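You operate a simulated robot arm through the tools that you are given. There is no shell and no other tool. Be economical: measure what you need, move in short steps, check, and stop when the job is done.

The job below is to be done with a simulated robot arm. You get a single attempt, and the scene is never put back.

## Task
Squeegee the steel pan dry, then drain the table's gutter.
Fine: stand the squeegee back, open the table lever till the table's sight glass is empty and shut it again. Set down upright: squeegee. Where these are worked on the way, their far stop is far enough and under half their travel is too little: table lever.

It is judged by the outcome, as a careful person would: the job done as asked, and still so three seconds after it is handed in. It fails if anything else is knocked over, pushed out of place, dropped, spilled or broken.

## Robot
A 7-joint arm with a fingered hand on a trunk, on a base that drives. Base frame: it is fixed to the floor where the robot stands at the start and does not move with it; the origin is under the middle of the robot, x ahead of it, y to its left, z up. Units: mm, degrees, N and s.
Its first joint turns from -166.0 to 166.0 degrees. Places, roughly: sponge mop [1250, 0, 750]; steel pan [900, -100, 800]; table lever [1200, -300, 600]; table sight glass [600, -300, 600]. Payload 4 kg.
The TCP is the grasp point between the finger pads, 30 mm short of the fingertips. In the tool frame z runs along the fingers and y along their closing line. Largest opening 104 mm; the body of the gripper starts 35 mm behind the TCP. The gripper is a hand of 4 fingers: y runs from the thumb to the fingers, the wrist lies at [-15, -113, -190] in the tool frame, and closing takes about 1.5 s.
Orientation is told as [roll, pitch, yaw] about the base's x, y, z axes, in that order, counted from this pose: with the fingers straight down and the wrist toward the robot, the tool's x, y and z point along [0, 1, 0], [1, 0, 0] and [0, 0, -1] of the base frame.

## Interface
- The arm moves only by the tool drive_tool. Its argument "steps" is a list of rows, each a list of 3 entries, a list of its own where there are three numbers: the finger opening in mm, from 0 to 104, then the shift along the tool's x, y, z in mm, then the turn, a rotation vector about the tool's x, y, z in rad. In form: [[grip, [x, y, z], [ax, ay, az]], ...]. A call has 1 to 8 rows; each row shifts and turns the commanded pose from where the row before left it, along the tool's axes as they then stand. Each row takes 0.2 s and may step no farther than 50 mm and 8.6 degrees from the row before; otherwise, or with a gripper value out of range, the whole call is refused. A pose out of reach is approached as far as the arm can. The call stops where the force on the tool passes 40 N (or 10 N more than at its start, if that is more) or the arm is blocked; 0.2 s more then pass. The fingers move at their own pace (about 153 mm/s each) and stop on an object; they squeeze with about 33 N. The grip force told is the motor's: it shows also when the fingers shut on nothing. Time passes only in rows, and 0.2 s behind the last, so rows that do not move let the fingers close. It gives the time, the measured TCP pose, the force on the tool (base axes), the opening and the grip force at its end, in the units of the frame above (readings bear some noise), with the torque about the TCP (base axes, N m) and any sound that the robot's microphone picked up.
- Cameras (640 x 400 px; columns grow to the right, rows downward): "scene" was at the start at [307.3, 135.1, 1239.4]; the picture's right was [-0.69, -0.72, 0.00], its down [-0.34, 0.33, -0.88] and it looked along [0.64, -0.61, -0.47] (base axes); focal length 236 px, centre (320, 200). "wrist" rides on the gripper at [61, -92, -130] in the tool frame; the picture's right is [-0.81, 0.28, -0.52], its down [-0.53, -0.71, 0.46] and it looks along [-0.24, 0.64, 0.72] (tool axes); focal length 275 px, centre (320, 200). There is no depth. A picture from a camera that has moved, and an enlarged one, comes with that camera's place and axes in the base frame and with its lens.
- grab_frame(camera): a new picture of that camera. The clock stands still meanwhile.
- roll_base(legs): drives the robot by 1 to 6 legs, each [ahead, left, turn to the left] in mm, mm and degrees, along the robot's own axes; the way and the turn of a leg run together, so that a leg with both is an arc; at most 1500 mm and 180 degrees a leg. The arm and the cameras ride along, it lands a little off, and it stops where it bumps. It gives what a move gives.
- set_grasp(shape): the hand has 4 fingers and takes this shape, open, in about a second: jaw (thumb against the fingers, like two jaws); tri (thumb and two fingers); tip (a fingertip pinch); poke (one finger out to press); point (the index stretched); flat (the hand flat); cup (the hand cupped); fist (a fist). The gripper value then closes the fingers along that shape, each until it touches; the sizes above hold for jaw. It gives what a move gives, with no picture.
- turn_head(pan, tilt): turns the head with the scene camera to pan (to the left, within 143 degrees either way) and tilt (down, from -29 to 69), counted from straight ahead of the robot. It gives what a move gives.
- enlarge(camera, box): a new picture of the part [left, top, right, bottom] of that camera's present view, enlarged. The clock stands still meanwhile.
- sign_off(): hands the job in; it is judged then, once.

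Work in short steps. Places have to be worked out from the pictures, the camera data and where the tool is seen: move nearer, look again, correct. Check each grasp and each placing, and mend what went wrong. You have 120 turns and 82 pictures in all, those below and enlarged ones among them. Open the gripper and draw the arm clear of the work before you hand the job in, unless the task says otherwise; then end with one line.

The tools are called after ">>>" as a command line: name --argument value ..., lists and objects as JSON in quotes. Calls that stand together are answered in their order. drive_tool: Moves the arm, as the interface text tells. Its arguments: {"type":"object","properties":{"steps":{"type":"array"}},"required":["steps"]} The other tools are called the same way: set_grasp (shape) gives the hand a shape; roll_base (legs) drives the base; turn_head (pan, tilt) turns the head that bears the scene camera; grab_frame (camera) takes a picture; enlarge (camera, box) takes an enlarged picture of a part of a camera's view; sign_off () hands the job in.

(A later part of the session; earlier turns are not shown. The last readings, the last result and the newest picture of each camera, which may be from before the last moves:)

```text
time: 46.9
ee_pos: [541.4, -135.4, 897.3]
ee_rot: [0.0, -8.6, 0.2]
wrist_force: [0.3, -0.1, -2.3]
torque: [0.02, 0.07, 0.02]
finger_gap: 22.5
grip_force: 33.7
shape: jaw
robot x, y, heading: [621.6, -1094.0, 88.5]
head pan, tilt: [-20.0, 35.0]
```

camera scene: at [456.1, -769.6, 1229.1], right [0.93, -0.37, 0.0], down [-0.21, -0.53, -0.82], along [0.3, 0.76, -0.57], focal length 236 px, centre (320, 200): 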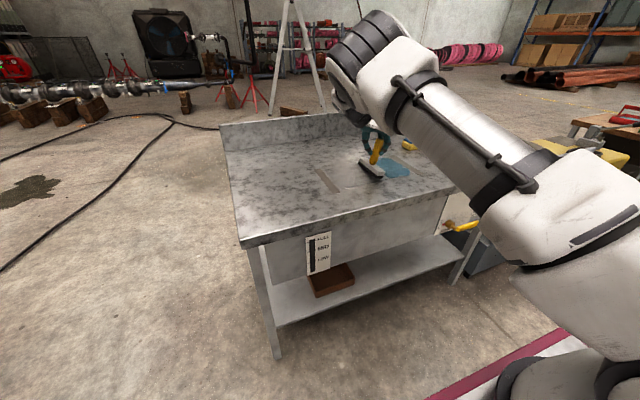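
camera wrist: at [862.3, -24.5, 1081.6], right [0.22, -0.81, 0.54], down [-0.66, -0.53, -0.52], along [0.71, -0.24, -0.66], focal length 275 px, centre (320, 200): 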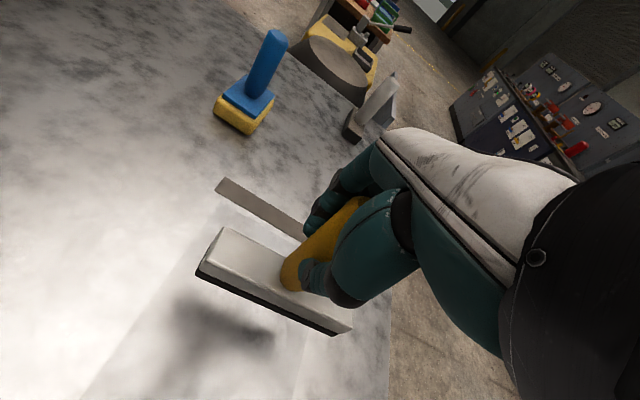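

>>> drive_tool --steps '[[0, [0, 0, 1.5], [0, 0, 0]], [0, [0, 0, 1.5], [0, 0, 0]], [0, [0, 0, 0], [0, 0, 0]]]'

>>> enlarge --camera "scene" --box '[230, 150, 326, 210]'

```text
time: 47.7
ee_pos: [539.8, -136.5, 895.4]
ee_rot: [0.1, -8.5, 0.2]
wrist_force: [-1.9, -0.7, 6.9]
torque: [-0.04, -0.06, -0.02]
finger_gap: 22.8
grip_force: 32.4
shape: jaw
robot x, y, heading: [619.1, -1092.5, 88.6]
head pan, tilt: [-20.0, 35.0]
```

```text
6.67 times, centred on (278, 180) of scene
camera zoom: at [456.9, -768.8, 1229.0], right [0.93, -0.37, 0.0], down [-0.21, -0.53, -0.82], along [0.3, 0.76, -0.57], focal length 1570 px, centre (600, 333)
```

zoom: 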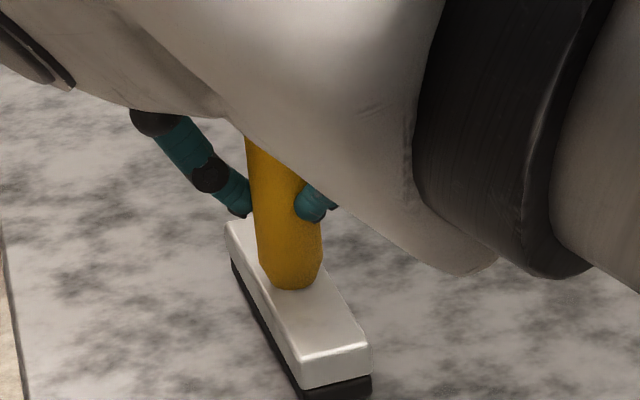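

Touching with ~7 N and about 4° off; I straighten by 0.07 rad and open gently so it settles flat.

>>> drive_tool --steps '[[0, [0, 0, -0.5], [0.07, 0, 0]], [0, [0, 0, 0], [0, 0, 0]], [30, [0, 0, 0], [0, 0, 0]], [40, [0, 0, 0], [0, 0, 0]], [60, [0, 0, 0], [0, 0, 0]], [104, [0, 0, 0], [0, 0, 0]], [104, [0, 0, 0], [0, 0, 0]]]'

>>> enlarge --camera "scene" --box '[230, 150, 326, 210]'

>>> grab_frame --camera "wrist"

```text
time: 49.3
ee_pos: [540.3, -136.0, 894.3]
ee_rot: [0.0, -4.7, 0.2]
wrist_force: [-0.3, -0.6, -1.0]
torque: [0.0, 0.0, 0.02]
finger_gap: 103.7
grip_force: 0.2
shape: jaw
robot x, y, heading: [617.9, -1093.8, 88.6]
head pan, tilt: [-20.0, 35.0]
```

```text
6.67 times, centred on (278, 180) of scene
camera zoom: at [457.0, -768.5, 1228.9], right [0.93, -0.37, 0.0], down [-0.21, -0.53, -0.82], along [0.3, 0.76, -0.57], focal length 1570 px, centre (600, 333)
```

zoom: 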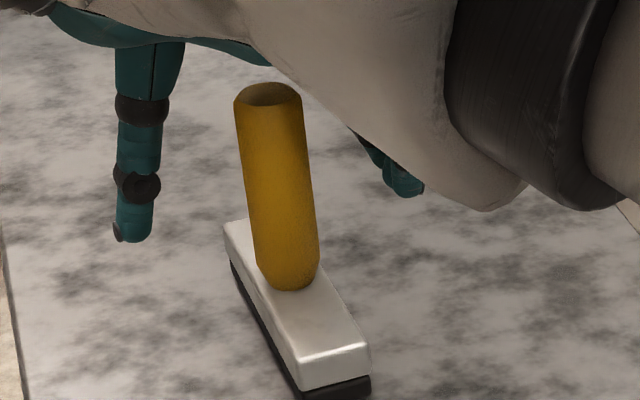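

```text
40 pictures are left
camera wrist: at [437.8, -75.2, 1016.1], right [0.24, -0.81, 0.54], down [-0.67, -0.54, -0.51], along [0.7, -0.24, -0.67], focal length 275 px, centre (320, 200)
```

wrist: 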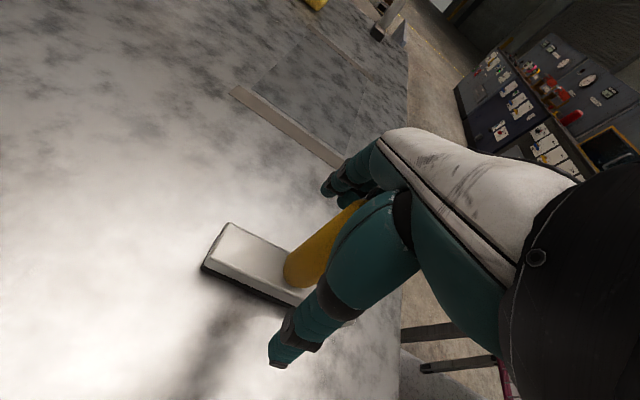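

The squeegee stands upright in its place. I withdraw straight up and then turn the hand back to facing the table.

>>> drive_tool --steps '[[104, [0, 0, -40], [0, 0, 0]], [104, [0, 0, -45], [0, 0, 0]], [104, [0, 0, -45], [0, 0, 0]], [104, [0, 0, -45], [0, 0, 0]], [104, [0, 0, -45], [0.08, 0, 0]], [104, [0, 0, -40], [0, 0, -0.14]], [104, [0, 0, 0], [0, 0, -0.148]], [104, [0, 0, 0], [0, 0, -0.148]]]'

>>> drive_tool --steps '[[104, [-30, 20, 0], [0, 0, -0.148]], [104, [-30, 20, 0], [0, 0, -0.148]], [104, [-30, 20, 0], [0, 0, -0.148]], [104, [-30, 20, 0], [0, 0, -0.148]], [104, [-40, 0, 0], [0, 0, -0.148]], [104, [-40, 0, 0], [0, 0, -0.148]], [104, [-40, 0, 0], [0, 0, -0.148]], [104, [-40, 0, 0], [0, 0, -0.1]]]'

>>> grab_frame --camera "scene"

```text
time: 51.1
ee_pos: [522.2, -136.3, 1154.0]
ee_rot: [-0.2, 0.0, 25.4]
wrist_force: [-0.7, -0.5, -0.8]
torque: [-0.03, 0.0, -0.01]
finger_gap: 103.6
grip_force: 0.0
shape: jaw
robot x, y, heading: [614.3, -1092.1, 88.6]
head pan, tilt: [-20.0, 35.0]
```

```text
time: 52.9
ee_pos: [807.7, -231.4, 1154.3]
ee_rot: [0.1, -0.1, 90.2]
wrist_force: [0.1, -1.2, -0.1]
torque: [0.0, -0.05, -0.04]
finger_gap: 103.7
grip_force: 0.0
shape: jaw
robot x, y, heading: [612.3, -1094.7, 88.5]
head pan, tilt: [-20.0, 35.0]
```

```text
39 pictures are left
camera scene: at [456.5, -768.6, 1228.9], right [0.93, -0.37, 0.0], down [-0.21, -0.53, -0.82], along [0.3, 0.76, -0.57], focal length 236 px, centre (320, 200)
```

scene: 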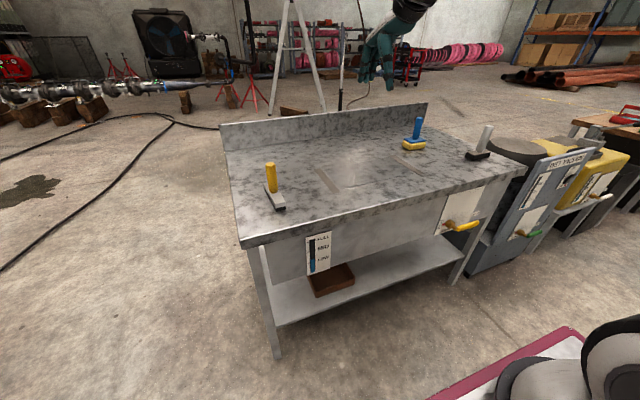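

Squeegee standing, gauge LOW. I back off and shift right so the lever is in front of the robot and look at its markings.

>>> roll_base --legs '[[-380, 0, 0], [0, -480, 1.5]]'

>>> turn_head --pan -22 --tilt 35

>>> grab_frame --camera "scene"

```text
time: 57.8
ee_pos: [1254.7, -603.8, 1154.2]
ee_rot: [0.0, 0.0, 92.4]
wrist_force: [0.3, -0.9, 0.5]
torque: [-0.01, 0.01, 0.01]
finger_gap: 103.5
grip_force: 0.0
shape: jaw
robot x, y, heading: [1092.3, -1473.8, 90.8]
head pan, tilt: [-20.0, 35.0]
```

```text
time: 58.4
ee_pos: [1253.5, -603.5, 1155.2]
ee_rot: [-0.1, 0.0, 92.5]
wrist_force: [0.2, 0.4, 0.7]
torque: [0.0, -0.04, 0.01]
finger_gap: 103.9
grip_force: 0.1
shape: jaw
robot x, y, heading: [1097.9, -1468.8, 90.7]
head pan, tilt: [-22.0, 35.0]
```

```text
38 pictures are left
camera scene: at [926.6, -1153.7, 1228.9], right [0.93, -0.36, 0.0], down [-0.21, -0.53, -0.82], along [0.3, 0.76, -0.57], focal length 236 px, centre (320, 200)
```

scene: 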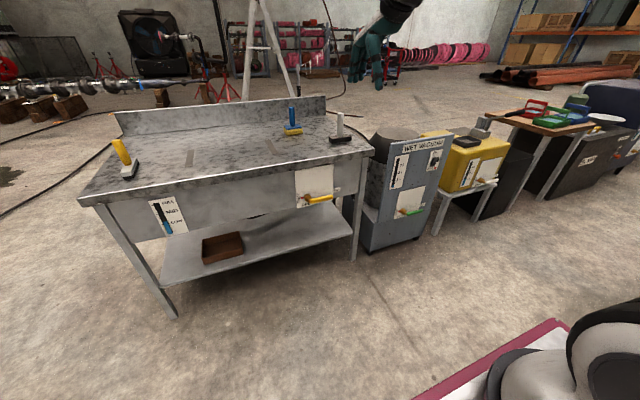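

>>> enlarge --camera "scene" --box '[280, 160, 360, 210]'

>>> grab_frame --camera "wrist"

```text
8.00 times, centred on (320, 185) of scene
camera zoom: at [926.6, -1153.7, 1228.9], right [0.93, -0.36, 0.0], down [-0.21, -0.53, -0.82], along [0.3, 0.76, -0.57], focal length 1884 px, centre (320, 320)
```

zoom: 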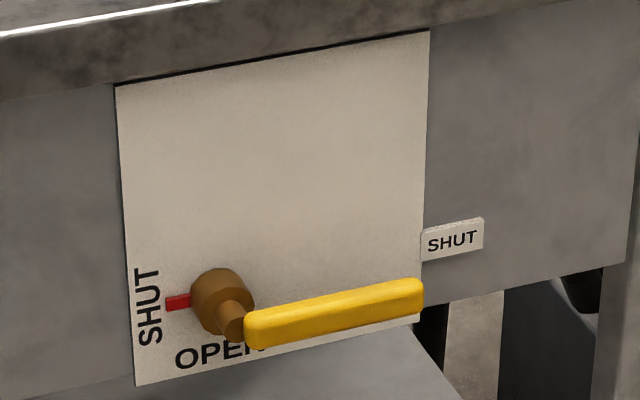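

```text
36 pictures are left
camera wrist: at [1197.7, -697.8, 1283.3], right [0.8, 0.31, 0.52], down [0.56, -0.69, -0.46], along [0.22, 0.65, -0.72], focal length 275 px, centre (320, 200)
```

wrist: 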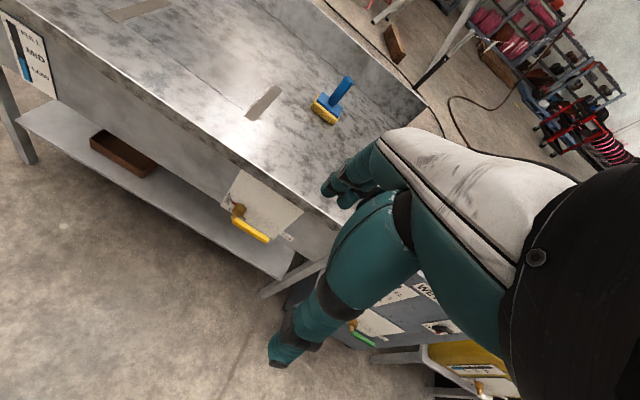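

The pointer must swing from SHUT (left) to OPEN (bottom), so the handle must go from horizontal up to vertical. The handle end is near (1317,-326,612) and the hub near (1201,-321,615). I point the index finger and tilt the hand to horizontal, away from everything.

>>> set_grasp --shape "point"

>>> drive_tool --steps '[[104, [0, 0, 0], [-0.148, 0, 0.02]], [104, [0, 0, 0], [-0.148, 0, 0.02]], [104, [0, 0, 0], [-0.148, 0, 0]], [104, [0, 0, 0], [-0.148, 0, 0]], [104, [0, 0, 0], [-0.148, 0, 0]], [104, [0, 0, 0], [-0.148, 0, 0]], [104, [0, 0, 0], [-0.148, 0, 0]], [104, [0, 0, 0], [-0.148, 0, 0]]]'

>>> turn_head --pan -25 --tilt 20

>>> grab_frame --camera "scene"

```text
time: 59.3
ee_pos: [1255.2, -602.7, 1153.7]
ee_rot: [0.0, 0.0, 92.4]
wrist_force: [-0.7, -0.1, -0.2]
torque: [0.0, 0.03, -0.03]
finger_gap: 96.1
grip_force: 0.0
shape: point
robot x, y, heading: [1094.9, -1472.6, 90.4]
head pan, tilt: [-22.0, 35.0]
```

```text
time: 61.1
ee_pos: [1248.2, -605.6, 1162.3]
ee_rot: [2.0, -59.6, 89.4]
wrist_force: [-2.4, -0.1, 0.6]
torque: [0.0, -0.05, -0.2]
finger_gap: 0.0
grip_force: 0.1
shape: point
out of reach, approached as far as the arm can: row 3, 8
robot x, y, heading: [1094.3, -1470.7, 90.5]
head pan, tilt: [-22.0, 35.0]
```

```text
time: 61.9
ee_pos: [1255.7, -605.5, 1162.2]
ee_rot: [2.2, -59.5, 88.6]
wrist_force: [-0.2, 0.6, 0.5]
torque: [0.02, 0.01, 0.0]
finger_gap: 0.2
grip_force: 0.1
shape: point
robot x, y, heading: [1095.1, -1469.3, 90.7]
head pan, tilt: [-25.0, 20.0]
```

```text
35 pictures are left
camera scene: at [932.9, -1150.9, 1252.7], right [0.91, -0.41, 0.0], down [-0.14, -0.31, -0.94], along [0.39, 0.86, -0.34], focal length 236 px, centre (320, 200)
```

scene: 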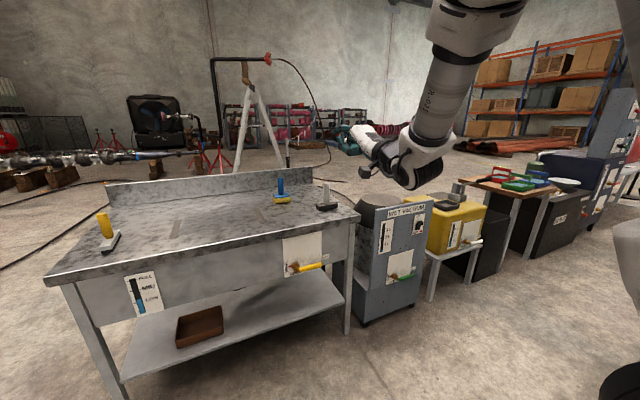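

>>> enlarge --camera "scene" --box '[320, 90, 480, 190]'

>>> grab_frame --camera "wrist"

```text
4.00 times, centred on (400, 140) of scene
camera zoom: at [932.9, -1150.9, 1252.7], right [0.91, -0.41, 0.0], down [-0.14, -0.31, -0.94], along [0.39, 0.86, -0.34], focal length 942 px, centre (0, 440)
```

zoom: 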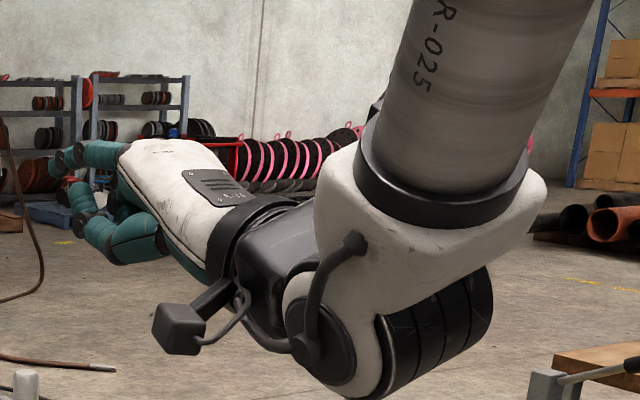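

```text
33 pictures are left
camera wrist: at [1196.1, -765.3, 1148.8], right [0.82, -0.3, 0.48], down [0.52, 0.04, -0.86], along [0.24, 0.95, 0.18], focal length 275 px, centre (320, 200)
```

wrist: 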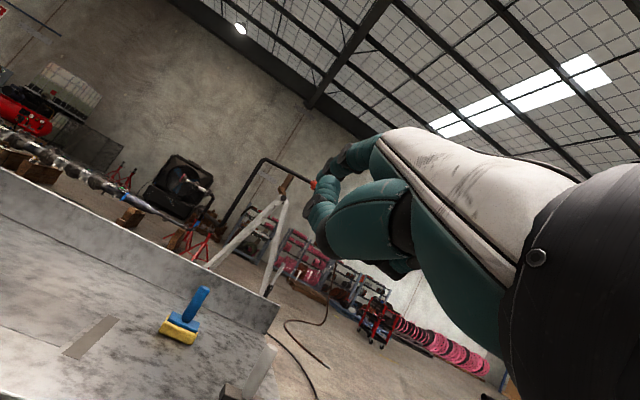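

"Point" curled with the thumb; the arm reaches about 60° tilt here. I try the "poke" shape instead and look at the finger.

>>> set_grasp --shape "poke"

>>> enlarge --camera "scene" --box '[320, 90, 480, 190]'

>>> enlarge --camera "wrist" --box '[200, 80, 440, 230]'

```text
time: 62.8
ee_pos: [1256.0, -605.8, 1162.5]
ee_rot: [2.3, -59.5, 88.7]
wrist_force: [-0.2, -0.7, -0.7]
torque: [0.0, 0.02, 0.01]
finger_gap: 0.0
grip_force: 0.0
shape: poke
robot x, y, heading: [1094.7, -1469.8, 90.8]
head pan, tilt: [-25.0, 20.0]
```

```text
4.00 times, centred on (400, 140) of scene
camera zoom: at [933.0, -1150.8, 1252.8], right [0.91, -0.41, 0.0], down [-0.14, -0.31, -0.94], along [0.39, 0.86, -0.34], focal length 942 px, centre (0, 440)
```

zoom: 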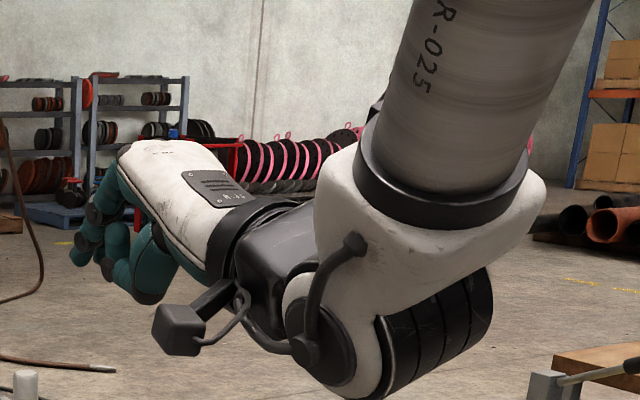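

```text
2.67 times, centred on (320, 155) of wrist
camera zoom: at [1196.3, -765.3, 1148.8], right [0.82, -0.3, 0.48], down [0.52, 0.04, -0.86], along [0.24, 0.95, 0.18], focal length 734 px, centre (320, 320)
```

zoom: 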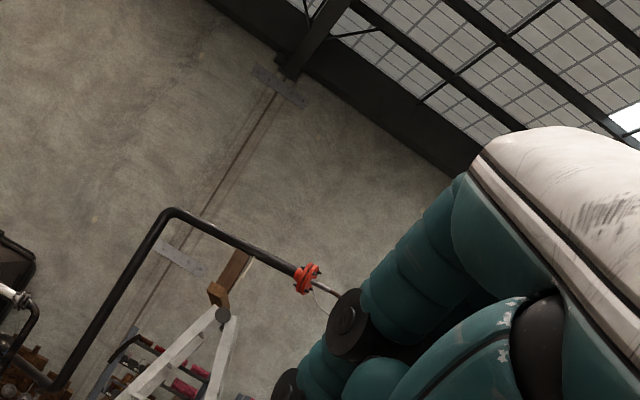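

"Point" had the index stretched forward, which suits hooking under the handle. I switch back and descend in front of the lever, checking midway.

>>> set_grasp --shape "point"

>>> drive_tool --steps '[[104, [0, -38.8, 22.8], [0, 0, 0]], [104, [0, -38.8, 22.8], [0, 0, 0]], [104, [0, -38.8, 22.8], [0, 0, 0]], [104, [0, -38.8, 22.8], [0, 0, 0]], [104, [0, -38.8, 22.8], [0, 0, 0]], [104, [0, 0, 0], [0, 0, 0]]]'

```text
time: 63.7
ee_pos: [1255.9, -606.1, 1162.2]
ee_rot: [2.2, -59.5, 88.6]
wrist_force: [0.0, -0.2, -0.8]
torque: [0.0, 0.0, -0.03]
finger_gap: 0.0
grip_force: 0.0
shape: point
robot x, y, heading: [1099.4, -1467.3, 90.5]
head pan, tilt: [-25.0, 20.0]
```

```text
time: 65.1
ee_pos: [1276.3, -611.2, 1000.1]
ee_rot: [2.2, -59.5, 89.5]
wrist_force: [-0.3, 0.4, 0.2]
torque: [0.01, -0.01, -0.02]
finger_gap: 0.0
grip_force: 0.1
shape: point
out of reach, approached as far as the arm can: row 1, 2, 3, 4, 5
robot x, y, heading: [1095.4, -1468.2, 90.4]
head pan, tilt: [-25.0, 20.0]
```

The tilt is at the arm's limit; I relax it to about 45° and continue down.

>>> drive_tool --steps '[[104, [0, 0, 0], [0.13, 0, 0]], [104, [0, 0, 0], [0.13, 0, 0]], [104, [0, -20, 20], [0, 0, 0]], [104, [0, -30, 30], [0, 0, 0]], [104, [0, -30, 30], [0, 0, 0]], [104, [0, 0, 0], [0, 0, 0]]]'

>>> grab_frame --camera "scene"

```text
time: 66.5
ee_pos: [1272.5, -613.4, 889.4]
ee_rot: [1.7, -44.5, 90.2]
wrist_force: [-0.1, -0.1, 0.6]
torque: [-0.01, 0.0, 0.02]
finger_gap: 0.1
grip_force: 0.1
shape: point
robot x, y, heading: [1098.5, -1471.9, 90.5]
head pan, tilt: [-25.0, 20.0]
```

```text
30 pictures are left
camera scene: at [932.9, -1150.9, 1252.8], right [0.91, -0.41, 0.0], down [-0.14, -0.31, -0.94], along [0.39, 0.86, -0.34], focal length 236 px, centre (320, 200)
```

scene: 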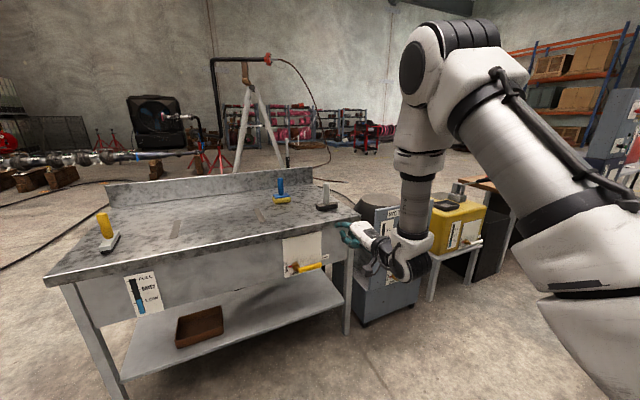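

Works at 45°. I continue down and slightly forward, still in front of the lever.

>>> drive_tool --steps '[[104, [0, -17.3, 39], [0, 0, 0]], [104, [0, -17.3, 39], [0, 0, 0]], [104, [0, -17.3, 39], [0, 0, 0]], [104, [0, -17.3, 39], [0, 0, 0]], [104, [0, -17.3, 39], [0, 0, 0]], [104, [0, 0, 0], [0, 0, 0]]]'

>>> enlarge --camera "scene" --box '[240, 200, 432, 320]'

>>> grab_frame --camera "wrist"

```text
time: 67.9
ee_pos: [1311.0, -539.2, 694.8]
ee_rot: [2.0, -44.6, 90.1]
wrist_force: [-0.1, -0.2, -1.0]
torque: [0.01, -0.01, 0.01]
finger_gap: 0.0
grip_force: 0.0
shape: point
out of reach, approached as far as the arm can: row 1, 2, 3, 4, 5
robot x, y, heading: [1098.9, -1472.1, 90.7]
head pan, tilt: [-25.0, 20.0]
```

```text
3.33 times, centred on (336, 260) of scene
camera zoom: at [933.0, -1150.8, 1252.8], right [0.91, -0.41, 0.0], down [-0.14, -0.31, -0.94], along [0.39, 0.86, -0.34], focal length 785 px, centre (267, 0)
```

zoom: 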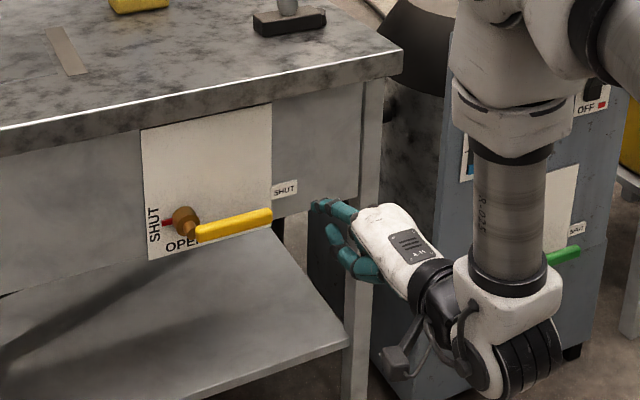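

```text
28 pictures are left
camera wrist: at [1254.2, -697.8, 723.5], right [0.83, -0.15, 0.54], down [0.52, -0.18, -0.84], along [0.22, 0.97, -0.07], focal length 275 px, centre (320, 200)
```

wrist: 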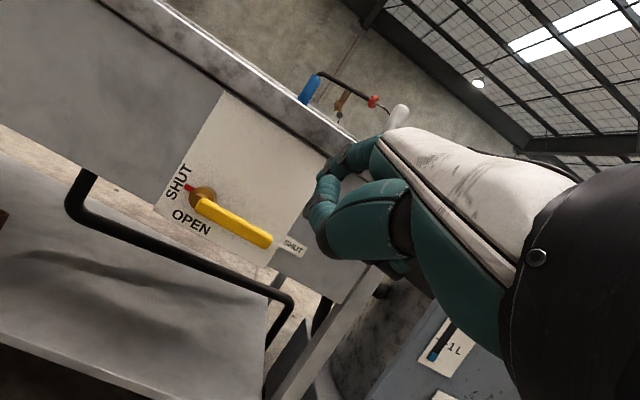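

The index points nearly level toward the table; its tip is about TCP+(12,105,2). I go lower first, to just under handle height, still ~90 mm in front.

>>> drive_tool --steps '[[104, [0, -20.9, 35.5], [0, 0, 0]], [104, [0, -20.9, 35.5], [0, 0, 0]], [104, [0, -20.9, 35.5], [0, 0, 0]], [104, [0, 0, 0], [0, 0, 0]]]'

```text
time: 68.9
ee_pos: [1320.3, -508.0, 577.6]
ee_rot: [2.0, -44.5, 90.0]
wrist_force: [-0.2, -0.6, -0.1]
torque: [0.0, 0.01, 0.0]
finger_gap: 0.0
grip_force: 0.1
shape: point
out of reach, approached as far as the arm can: row 1, 2, 3
robot x, y, heading: [1095.7, -1473.5, 90.9]
head pan, tilt: [-25.0, 20.0]
```

>>> drive_tool --steps '[[104, [23, 0, 0], [0, 0, 0]], [104, [23, 0, 0], [0, 0, 0]], [104, [0, 0, 0], [0, 0, 0]]]'

>>> enlarge --camera "scene" --box '[260, 220, 404, 310]'

```text
time: 69.7
ee_pos: [1308.7, -507.3, 580.0]
ee_rot: [2.7, -44.5, 90.1]
wrist_force: [0.2, -0.2, -0.4]
torque: [0.0, -0.02, 0.0]
finger_gap: 0.0
grip_force: 0.0
shape: point
out of reach, approached as far as the arm can: row 1, 2
robot x, y, heading: [1096.3, -1470.8, 90.9]
head pan, tilt: [-25.0, 20.0]
```

```text
4.44 times, centred on (332, 265) of scene
camera zoom: at [933.0, -1150.8, 1252.8], right [0.91, -0.41, 0.0], down [-0.14, -0.31, -0.94], along [0.39, 0.86, -0.34], focal length 1046 px, centre (267, -89)
```

zoom: 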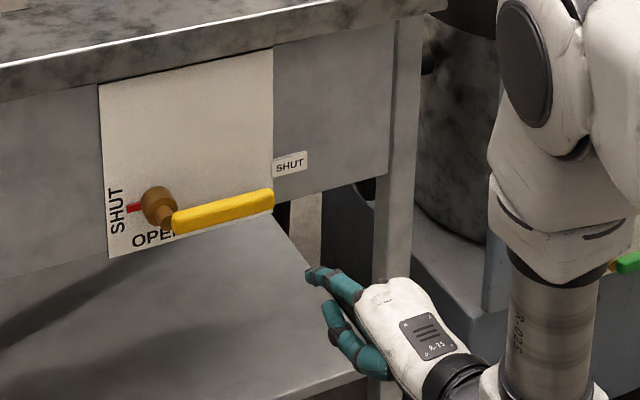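

The arm is cramped this close (joint limit). I back the base 150 mm so the arm can extend, with a small shift left.

>>> roll_base --legs '[[-150, 30, 0]]'

>>> drive_tool --steps '[[104, [0, 28.5, 28], [0, 0, 0]], [104, [0, 28.5, 28], [0, 0, 0]], [104, [0, 28.5, 28], [0, 0, 0]], [104, [0, 0, 0], [0, 0, 0]]]'

```text
time: 71.1
ee_pos: [1281.8, -661.5, 579.5]
ee_rot: [2.7, -44.4, 90.1]
wrist_force: [-0.5, 0.0, 0.1]
torque: [0.0, 0.03, 0.02]
finger_gap: 0.0
grip_force: 0.1
shape: point
robot x, y, heading: [1061.6, -1623.3, 90.3]
head pan, tilt: [-25.0, 20.0]
```

```text
time: 72.1
ee_pos: [1276.6, -541.1, 578.7]
ee_rot: [2.7, -44.6, 90.1]
wrist_force: [-0.2, -0.5, -0.5]
torque: [0.0, 0.01, 0.0]
finger_gap: 0.1
grip_force: 0.0
shape: point
robot x, y, heading: [1068.2, -1623.3, 90.6]
head pan, tilt: [-25.0, 20.0]
```

Reachable now. I tilt a bit more (to ~51°) to level the index and take a look.

>>> drive_tool --steps '[[104, [0, 0, 0], [-0.12, 0, 0]], [104, [0, 15, -15], [0, 0, 0]], [104, [0, -15, 15], [0, 0, 0]], [104, [0, 0, 0], [0, 0, 0]]]'

>>> enlarge --camera "scene" --box '[280, 200, 440, 300]'

>>> enlarge --camera "wrist" --box '[120, 90, 440, 290]'

```text
time: 73.1
ee_pos: [1276.6, -541.4, 579.1]
ee_rot: [3.1, -51.4, 89.6]
wrist_force: [0.8, -0.8, 0.5]
torque: [-0.05, 0.02, -0.02]
finger_gap: 0.0
grip_force: 0.1
shape: point
robot x, y, heading: [1065.8, -1630.3, 90.3]
head pan, tilt: [-25.0, 20.0]
```

```text
4.00 times, centred on (360, 250) of scene
camera zoom: at [904.0, -1303.1, 1252.8], right [0.91, -0.41, 0.0], down [-0.14, -0.31, -0.94], along [0.39, 0.86, -0.34], focal length 942 px, centre (160, 0)
```

zoom: 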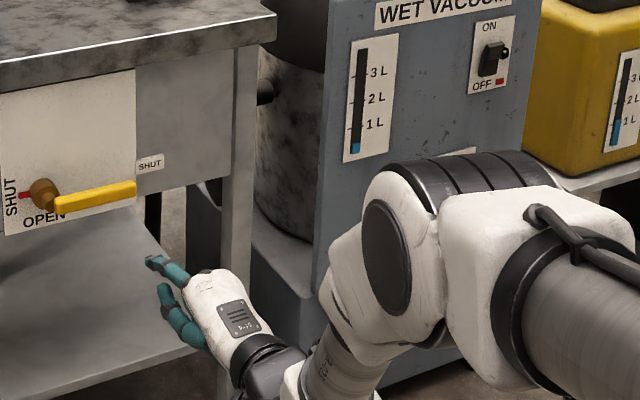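

```text
2.00 times, centred on (280, 190) of wrist
camera zoom: at [1221.3, -702.1, 589.1], right [0.84, -0.2, 0.51], down [0.51, -0.07, -0.86], along [0.21, 0.98, 0.04], focal length 551 px, centre (400, 220)
```

zoom: 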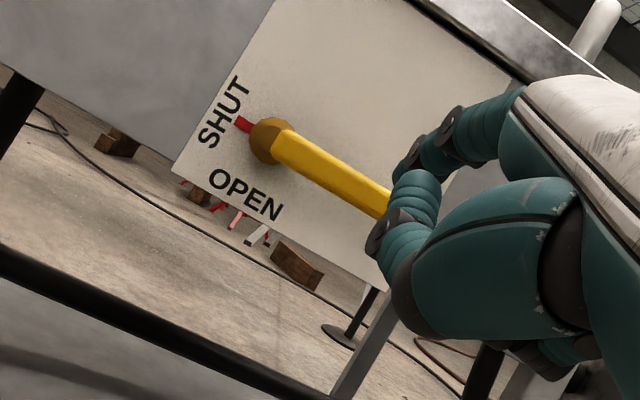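

The index tip is about TCP+(-22,42,48); the bar lies at z≈610. I move to x≈1307, z≈540 and forward to just short of the bar, then check.

>>> drive_tool --steps '[[104, [-30, -30.5, 24.3], [0, 0, 0]], [104, [0, 28.1, 35.2], [0, 0, 0]], [104, [0, 28.1, 35.2], [0, 0, 0]], [104, [0, 25, 31.3], [0, 0, 0]], [104, [0, 0, 0], [0, 0, 0]]]'

>>> enlarge --camera "scene" --box '[270, 200, 398, 280]'

>>> enlarge --camera "wrist" --box '[120, 90, 440, 290]'

```text
time: 74.3
ee_pos: [1303.8, -506.6, 537.3]
ee_rot: [3.0, -51.4, 89.6]
wrist_force: [0.4, 0.2, -0.3]
torque: [0.0, 0.01, 0.03]
finger_gap: 0.0
grip_force: 0.1
shape: point
out of reach, approached as far as the arm can: row 2, 3, 4
robot x, y, heading: [1064.7, -1627.4, 90.4]
head pan, tilt: [-25.0, 20.0]
```

```text
5.00 times, centred on (334, 240) of scene
camera zoom: at [904.0, -1303.1, 1252.8], right [0.91, -0.41, 0.0], down [-0.14, -0.31, -0.94], along [0.39, 0.86, -0.34], focal length 1177 px, centre (250, 0)
```

zoom: 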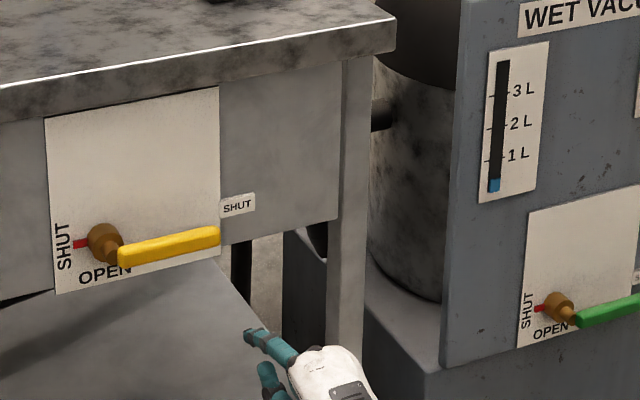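

```text
2.00 times, centred on (280, 190) of wrist
camera zoom: at [1248.2, -667.7, 549.1], right [0.84, -0.2, 0.51], down [0.51, -0.07, -0.86], along [0.21, 0.98, 0.04], focal length 551 px, centre (400, 220)
```

zoom: 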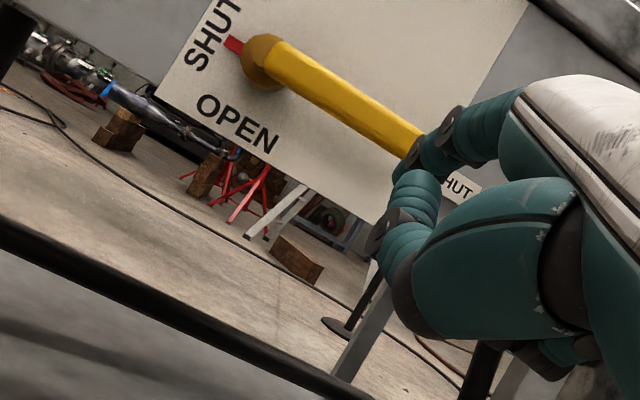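

The tip is near (1281,-464,587) and the arm is at its forward reach, so I lower 12 mm more and use the base to go forward 100 mm.

>>> drive_tool --steps '[[104, [0, -32, -25], [0, 0, 0]], [104, [0, 0, 0], [0, 0, 0]]]'

>>> roll_base --legs '[[100, 0, 0]]'

```text
time: 74.9
ee_pos: [1305.0, -546.5, 528.4]
ee_rot: [3.1, -51.4, 89.6]
wrist_force: [-0.5, -0.9, -0.2]
torque: [-0.03, 0.0, 0.01]
finger_gap: 0.1
grip_force: 0.1
shape: point
robot x, y, heading: [1065.9, -1628.0, 90.5]
head pan, tilt: [-25.0, 20.0]
```

```text
time: 76.0
ee_pos: [1303.5, -447.9, 528.9]
ee_rot: [3.1, -51.4, 89.7]
wrist_force: [-0.4, -0.6, -0.6]
torque: [0.0, 0.0, 0.0]
finger_gap: 0.1
grip_force: 0.1
shape: point
robot x, y, heading: [1063.8, -1525.4, 90.8]
head pan, tilt: [-25.0, 20.0]
```

Commanded pose follows the measured one; good. I drive 60 mm closer and check the height of the tip against the bar before going under.

>>> roll_base --legs '[[60, 0, 0]]'

>>> enlarge --camera "scene" --box '[270, 220, 398, 300]'

>>> enlarge --camera "wrist" --box '[120, 50, 440, 250]'

```text
time: 77.0
ee_pos: [1302.3, -388.5, 529.8]
ee_rot: [3.1, -51.4, 89.7]
wrist_force: [-0.7, -0.5, 0.9]
torque: [-0.01, -0.04, 0.02]
finger_gap: 0.0
grip_force: 0.0
shape: point
robot x, y, heading: [1064.5, -1469.1, 90.6]
head pan, tilt: [-25.0, 20.0]
```

```text
5.00 times, centred on (334, 260) of scene
camera zoom: at [901.6, -1146.2, 1252.8], right [0.91, -0.41, 0.0], down [-0.14, -0.31, -0.94], along [0.39, 0.86, -0.34], focal length 1177 px, centre (250, -100)
```

zoom: 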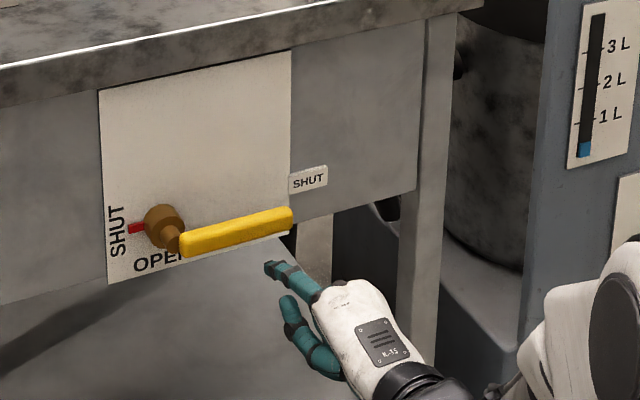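

```text
2.00 times, centred on (280, 150) of wrist
camera zoom: at [1247.2, -549.8, 539.4], right [0.84, -0.2, 0.51], down [0.51, -0.07, -0.86], along [0.21, 0.98, 0.04], focal length 551 px, centre (400, 300)
```

zoom: 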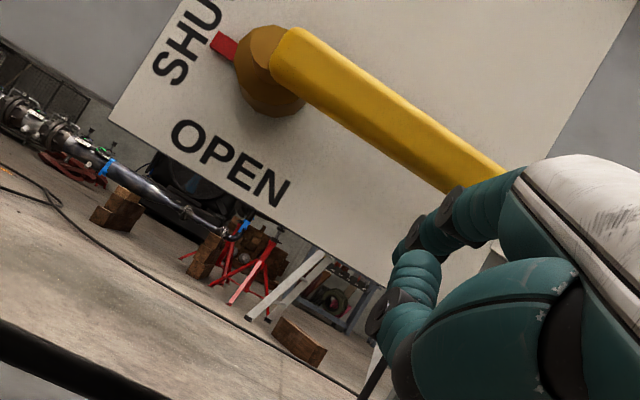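

The bar is at z≈610 and the tip (≈577) is safely below. I slide the finger under the bar, 40 mm forward.

>>> drive_tool --steps '[[104, [0, 12.5, 15.6], [0, 0, 0]], [104, [0, 12.5, 15.6], [0, 0, 0]], [104, [0, 0, 0], [0, 0, 0]]]'

```text
time: 77.8
ee_pos: [1299.7, -350.3, 533.5]
ee_rot: [3.1, -51.3, 89.7]
wrist_force: [-0.3, -0.3, -0.2]
torque: [-0.01, 0.01, 0.02]
finger_gap: 0.1
grip_force: 0.0
shape: point
out of reach, approached as far as the arm can: row 2
robot x, y, heading: [1065.5, -1468.2, 90.8]
head pan, tilt: [-25.0, 20.0]
```

Under the bar. I raise gently until contact.

>>> drive_tool --steps '[[104, [0, 7.8, -6.2], [0, 0, 0]], [104, [0, 7.8, -6.2], [0, 0, 0]], [104, [0, 7.8, -6.2], [0, 0, 0]], [104, [0, 0, 0], [0, 0, 0]]]'

>>> enlarge --camera "scene" --box '[270, 220, 398, 300]'

```text
time: 78.8
ee_pos: [1300.0, -352.4, 562.5]
ee_rot: [3.1, -51.3, 89.8]
wrist_force: [0.4, -0.7, -0.3]
torque: [0.0, -0.01, 0.01]
finger_gap: 96.2
grip_force: 0.0
shape: point
robot x, y, heading: [1060.3, -1469.4, 90.6]
head pan, tilt: [-25.0, 20.0]
```

```text
5.00 times, centred on (334, 260) of scene
camera zoom: at [901.5, -1146.1, 1252.8], right [0.91, -0.41, 0.0], down [-0.14, -0.31, -0.94], along [0.39, 0.86, -0.34], focal length 1177 px, centre (250, -100)
```

zoom: 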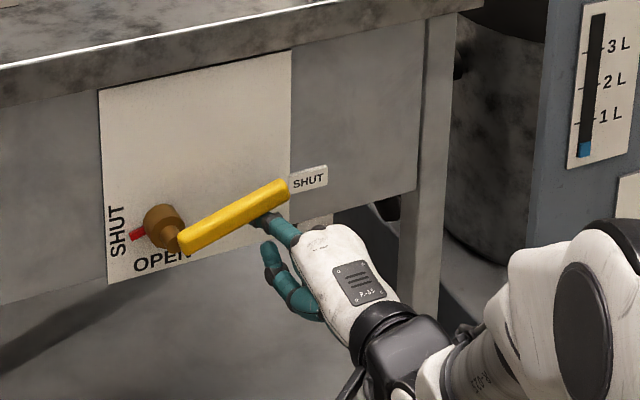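

The lever is turning (about 15°). I follow its arc up in steps.

>>> drive_tool --steps '[[104, [3, 15.6, -12.5], [0, 0, 0]], [104, [8, 14, -11.2], [0, 0, 0]], [104, [13, 12.5, -10], [0, 0, 0]], [104, [0, 0, 0], [0, 0, 0]]]'

>>> enlarge --camera "scene" --box '[270, 220, 398, 300]'

```text
time: 79.8
ee_pos: [1277.3, -352.8, 617.6]
ee_rot: [3.1, -51.3, 89.7]
wrist_force: [0.4, 0.4, -0.6]
torque: [0.02, 0.01, 0.01]
finger_gap: 96.1
grip_force: 0.0
shape: point
robot x, y, heading: [1064.8, -1467.7, 90.5]
head pan, tilt: [-25.0, 20.0]
```

```text
5.00 times, centred on (334, 260) of scene
camera zoom: at [901.6, -1146.2, 1252.8], right [0.91, -0.41, 0.0], down [-0.14, -0.31, -0.94], along [0.39, 0.86, -0.34], focal length 1177 px, centre (250, -100)
```

zoom: 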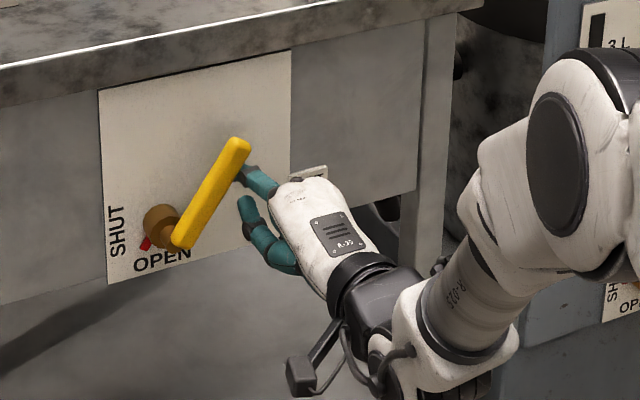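

About 60° open, with the contact near the bar's end. I push mostly leftward now.

>>> drive_tool --steps '[[104, [15, 3, -2.4], [0, 0, 0]], [104, [15, 0, 0], [0, 0, 0]], [104, [12, 0, 0], [0, 0, 0]], [104, [0, 0, 0], [0, 0, 0]]]'

>>> enlarge --camera "scene" --box '[270, 220, 398, 300]'

```text
time: 80.8
ee_pos: [1242.3, -352.9, 623.2]
ee_rot: [3.5, -51.4, 90.0]
wrist_force: [2.2, -1.1, 1.0]
torque: [0.05, 0.12, -0.05]
finger_gap: 95.9
grip_force: 0.2
shape: point
out of reach, approached as far as the arm can: row 3
robot x, y, heading: [1067.5, -1468.0, 91.0]
head pan, tilt: [-25.0, 20.0]
```

```text
5.00 times, centred on (334, 260) of scene
camera zoom: at [901.6, -1146.2, 1252.8], right [0.91, -0.41, 0.0], down [-0.14, -0.31, -0.94], along [0.39, 0.86, -0.34], focal length 1177 px, centre (250, -100)
```

zoom: 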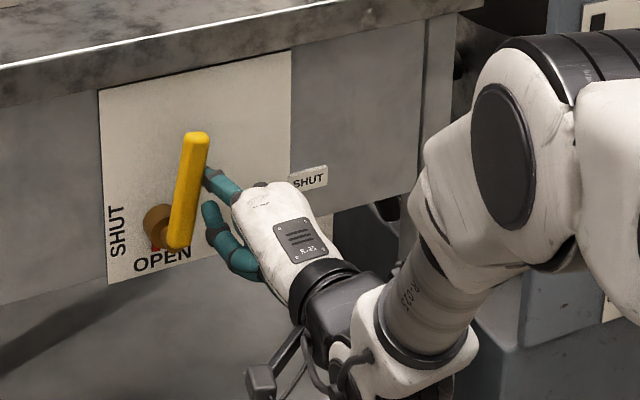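

Nearly vertical. I push a little more and look at the gauge.

>>> drive_tool --steps '[[104, [8, 0, 0], [0, 0, 0]], [104, [6, 0, 0], [0, 0, 0]], [104, [0, 0, 0], [0, 0, 0]]]'

>>> enlarge --camera "scene" --box '[100, 200, 340, 350]'

```text
time: 81.6
ee_pos: [1241.3, -347.7, 619.9]
ee_rot: [3.4, -51.3, 90.0]
wrist_force: [2.8, -2.3, 0.2]
torque: [0.11, 0.1, 0.02]
finger_gap: 96.1
grip_force: 0.2
shape: point
out of reach, approached as far as the arm can: row 1, 2
robot x, y, heading: [1066.7, -1467.6, 90.8]
head pan, tilt: [-25.0, 20.0]
```

```text
2.67 times, centred on (220, 275) of scene
camera zoom: at [901.6, -1146.2, 1252.8], right [0.91, -0.41, 0.0], down [-0.14, -0.31, -0.94], along [0.39, 0.86, -0.34], focal length 628 px, centre (587, 0)
```

zoom: 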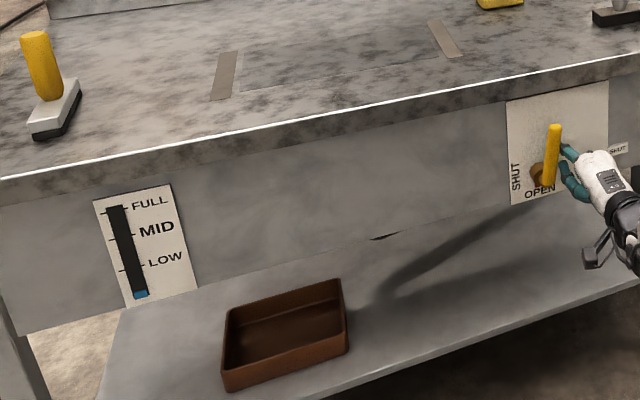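

The gutter is draining, almost empty. I withdraw the finger backward while it finishes, leaving the lever open.

>>> drive_tool --steps '[[104, [-4, 0, 0], [0, 0, 0]], [104, [0, -28, -35], [0, 0, 0]], [104, [0, -28, -35], [0, 0, 0]], [104, [0, 0, 0], [0, 0, 0]], [104, [0, 0, 0], [0, 0, 0]]]'

>>> enlarge --camera "scene" --box '[100, 200, 340, 350]'

```text
time: 82.8
ee_pos: [1266.4, -435.6, 617.1]
ee_rot: [3.7, -51.2, 89.8]
wrist_force: [0.4, 0.6, -0.7]
torque: [0.03, -0.06, -0.01]
finger_gap: 0.2
grip_force: 0.0
shape: point
out of reach, approached as far as the arm can: row 2, 3
robot x, y, heading: [1062.9, -1465.7, 90.8]
head pan, tilt: [-25.0, 20.0]
```

```text
2.67 times, centred on (220, 275) of scene
camera zoom: at [901.6, -1146.1, 1252.8], right [0.91, -0.41, 0.0], down [-0.14, -0.31, -0.94], along [0.39, 0.86, -0.34], focal length 628 px, centre (587, 0)
```

zoom: 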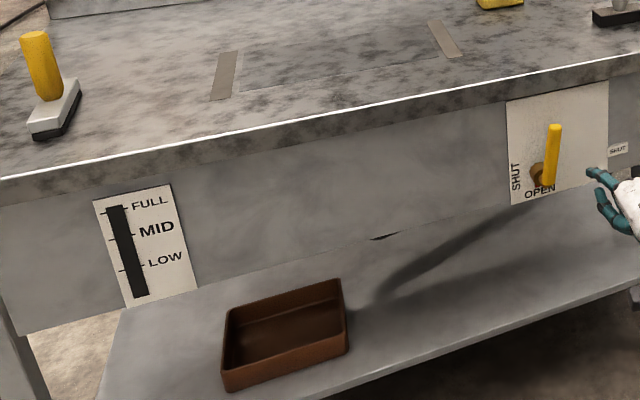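

The sight glass is empty. I shift the base left 85 mm (and 35 mm ahead) so the finger can come in on the left side of the handle.

>>> roll_base --legs '[[0, 85, 0], [35, 0, 0]]'

>>> enlarge --camera "scene" --box '[270, 220, 398, 300]'

>>> enlarge --camera "wrist" --box '[120, 50, 440, 250]'

```text
time: 84.3
ee_pos: [1178.8, -400.0, 618.8]
ee_rot: [3.6, -51.3, 89.9]
wrist_force: [-0.4, -0.1, -0.3]
torque: [0.02, 0.0, 0.01]
finger_gap: 0.0
grip_force: 0.0
shape: point
robot x, y, heading: [975.9, -1431.6, 90.5]
head pan, tilt: [-25.0, 20.0]
```

```text
5.00 times, centred on (334, 260) of scene
camera zoom: at [814.2, -1111.9, 1252.8], right [0.91, -0.41, 0.0], down [-0.14, -0.31, -0.94], along [0.39, 0.86, -0.34], focal length 1177 px, centre (250, -100)
```

zoom: 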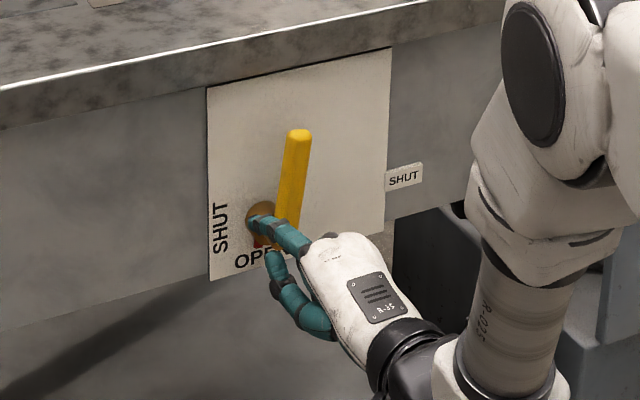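

```text
2.00 times, centred on (280, 150) of wrist
camera zoom: at [1125.9, -562.2, 629.1], right [0.84, -0.19, 0.51], down [0.5, -0.07, -0.86], along [0.2, 0.98, 0.04], focal length 551 px, centre (400, 300)
```

zoom: 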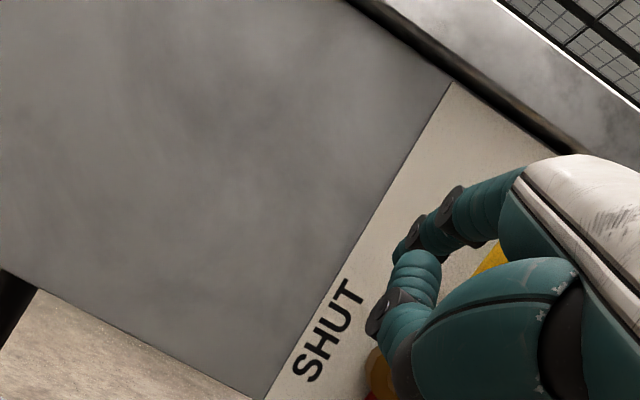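

The finger is just left of the handle. I raise 22 mm to clear the hub and move forward alongside the bar.

>>> drive_tool --steps '[[104, [4, 17.2, -13.7], [0, 0, 0]], [104, [0, 15, 18.8], [0, 0, 0]], [104, [0, 15, 18.8], [0, 0, 0]], [104, [0, 0, 0], [0, 0, 0]]]'

>>> enlarge --camera "scene" --box '[270, 220, 398, 300]'

```text
time: 85.3
ee_pos: [1172.2, -352.7, 640.7]
ee_rot: [3.6, -51.3, 89.9]
wrist_force: [0.0, 0.6, 0.3]
torque: [-0.05, 0.0, 0.05]
finger_gap: 0.2
grip_force: 0.1
shape: point
robot x, y, heading: [976.2, -1429.3, 90.7]
head pan, tilt: [-25.0, 20.0]
```

```text
5.00 times, centred on (334, 260) of scene
camera zoom: at [814.3, -1111.9, 1252.8], right [0.91, -0.41, 0.0], down [-0.14, -0.31, -0.94], along [0.39, 0.86, -0.34], focal length 1177 px, centre (250, -100)
```

zoom: 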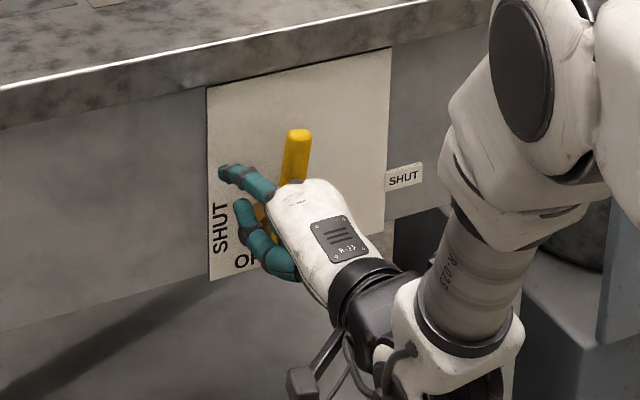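

Both finger and thumb are left of the bar, without contact. I push right gently.

>>> drive_tool --steps '[[104, [-15, 0, 0], [0, 0, 0]], [104, [-15, 0, 0], [0, 0, 0]], [104, [-15, -2, 1.5], [0, 0, 0]], [104, [-12, -3, 2.4], [0, 0, 0]], [104, [0, 0, 0], [0, 0, 0]]]'

>>> enlarge --camera "scene" --box '[270, 220, 398, 300]'

```text
time: 86.5
ee_pos: [1230.4, -350.9, 631.5]
ee_rot: [3.6, -51.3, 89.9]
wrist_force: [-0.9, 0.5, 1.0]
torque: [0.02, 0.03, 0.01]
finger_gap: 0.0
grip_force: 0.0
shape: point
robot x, y, heading: [976.2, -1433.8, 90.6]
head pan, tilt: [-25.0, 20.0]
```

```text
5.00 times, centred on (334, 260) of scene
camera zoom: at [814.2, -1111.9, 1252.8], right [0.91, -0.41, 0.0], down [-0.14, -0.31, -0.94], along [0.39, 0.86, -0.34], focal length 1177 px, centre (250, -100)
```

zoom: 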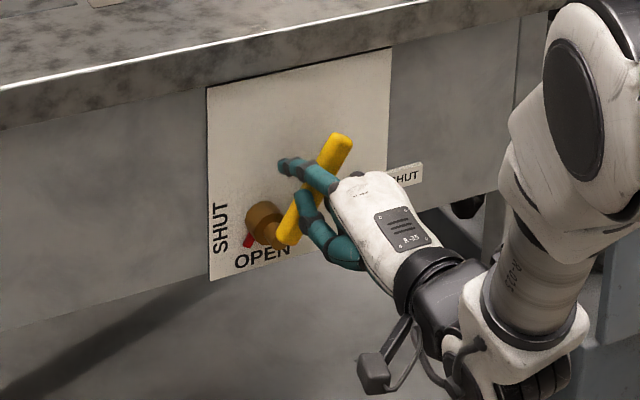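

The index is pushing well; lever at about 65°. I follow the arc on down toward SHUT.

>>> drive_tool --steps '[[104, [-24, -5.5, 4.4], [0, 0, 0]], [104, [-14, -8.6, 6.9], [0, 0, 0]], [104, [-11, -11, 8.7], [0, 0, 0]], [104, [0, 0, 0], [0, 0, 0]]]'

>>> enlarge --camera "scene" --box '[270, 220, 398, 300]'

```text
time: 87.5
ee_pos: [1278.0, -348.3, 597.1]
ee_rot: [3.6, -51.2, 89.9]
wrist_force: [-0.8, -2.3, 1.0]
torque: [0.02, 0.0, 0.02]
finger_gap: 0.3
grip_force: 0.0
shape: point
robot x, y, heading: [976.1, -1432.5, 90.8]
head pan, tilt: [-25.0, 20.0]
```

```text
5.00 times, centred on (334, 260) of scene
camera zoom: at [814.3, -1112.0, 1252.8], right [0.91, -0.41, 0.0], down [-0.14, -0.31, -0.94], along [0.39, 0.86, -0.34], focal length 1177 px, centre (250, -100)
```

zoom: 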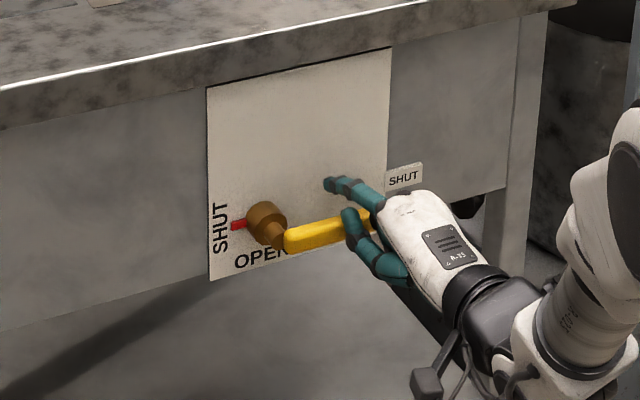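

Almost shut. I press down a little more in small steps until the stop.

>>> drive_tool --steps '[[104, [0, -4, 3.1], [0, 0, 0]], [104, [0, -4, 3.1], [0, 0, 0]], [104, [0, -4, 3.1], [0, 0, 0]], [104, [0, 0, 0], [0, 0, 0]]]'

>>> enlarge --camera "scene" --box '[290, 240, 370, 290]'

```text
time: 88.5
ee_pos: [1279.1, -348.1, 582.1]
ee_rot: [3.7, -51.4, 89.8]
wrist_force: [-0.2, -6.5, 7.2]
torque: [0.3, 0.07, 0.1]
finger_gap: 0.0
grip_force: 0.0
shape: point
robot x, y, heading: [975.7, -1433.6, 90.6]
head pan, tilt: [-25.0, 20.0]
```

```text
8.00 times, centred on (330, 265) of scene
camera zoom: at [814.2, -1112.4, 1252.9], right [0.91, -0.41, 0.0], down [-0.14, -0.31, -0.94], along [0.39, 0.86, -0.34], focal length 1884 px, centre (240, -320)
```

zoom: 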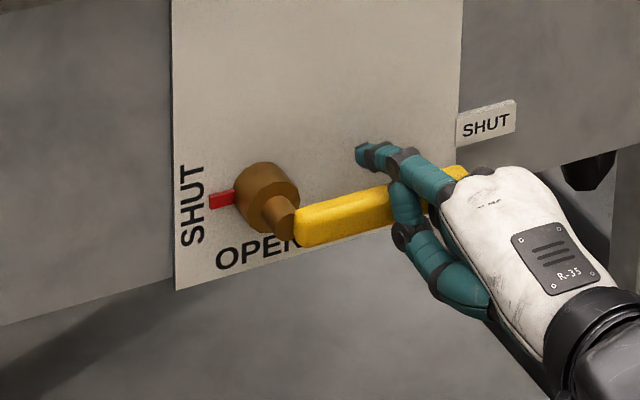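

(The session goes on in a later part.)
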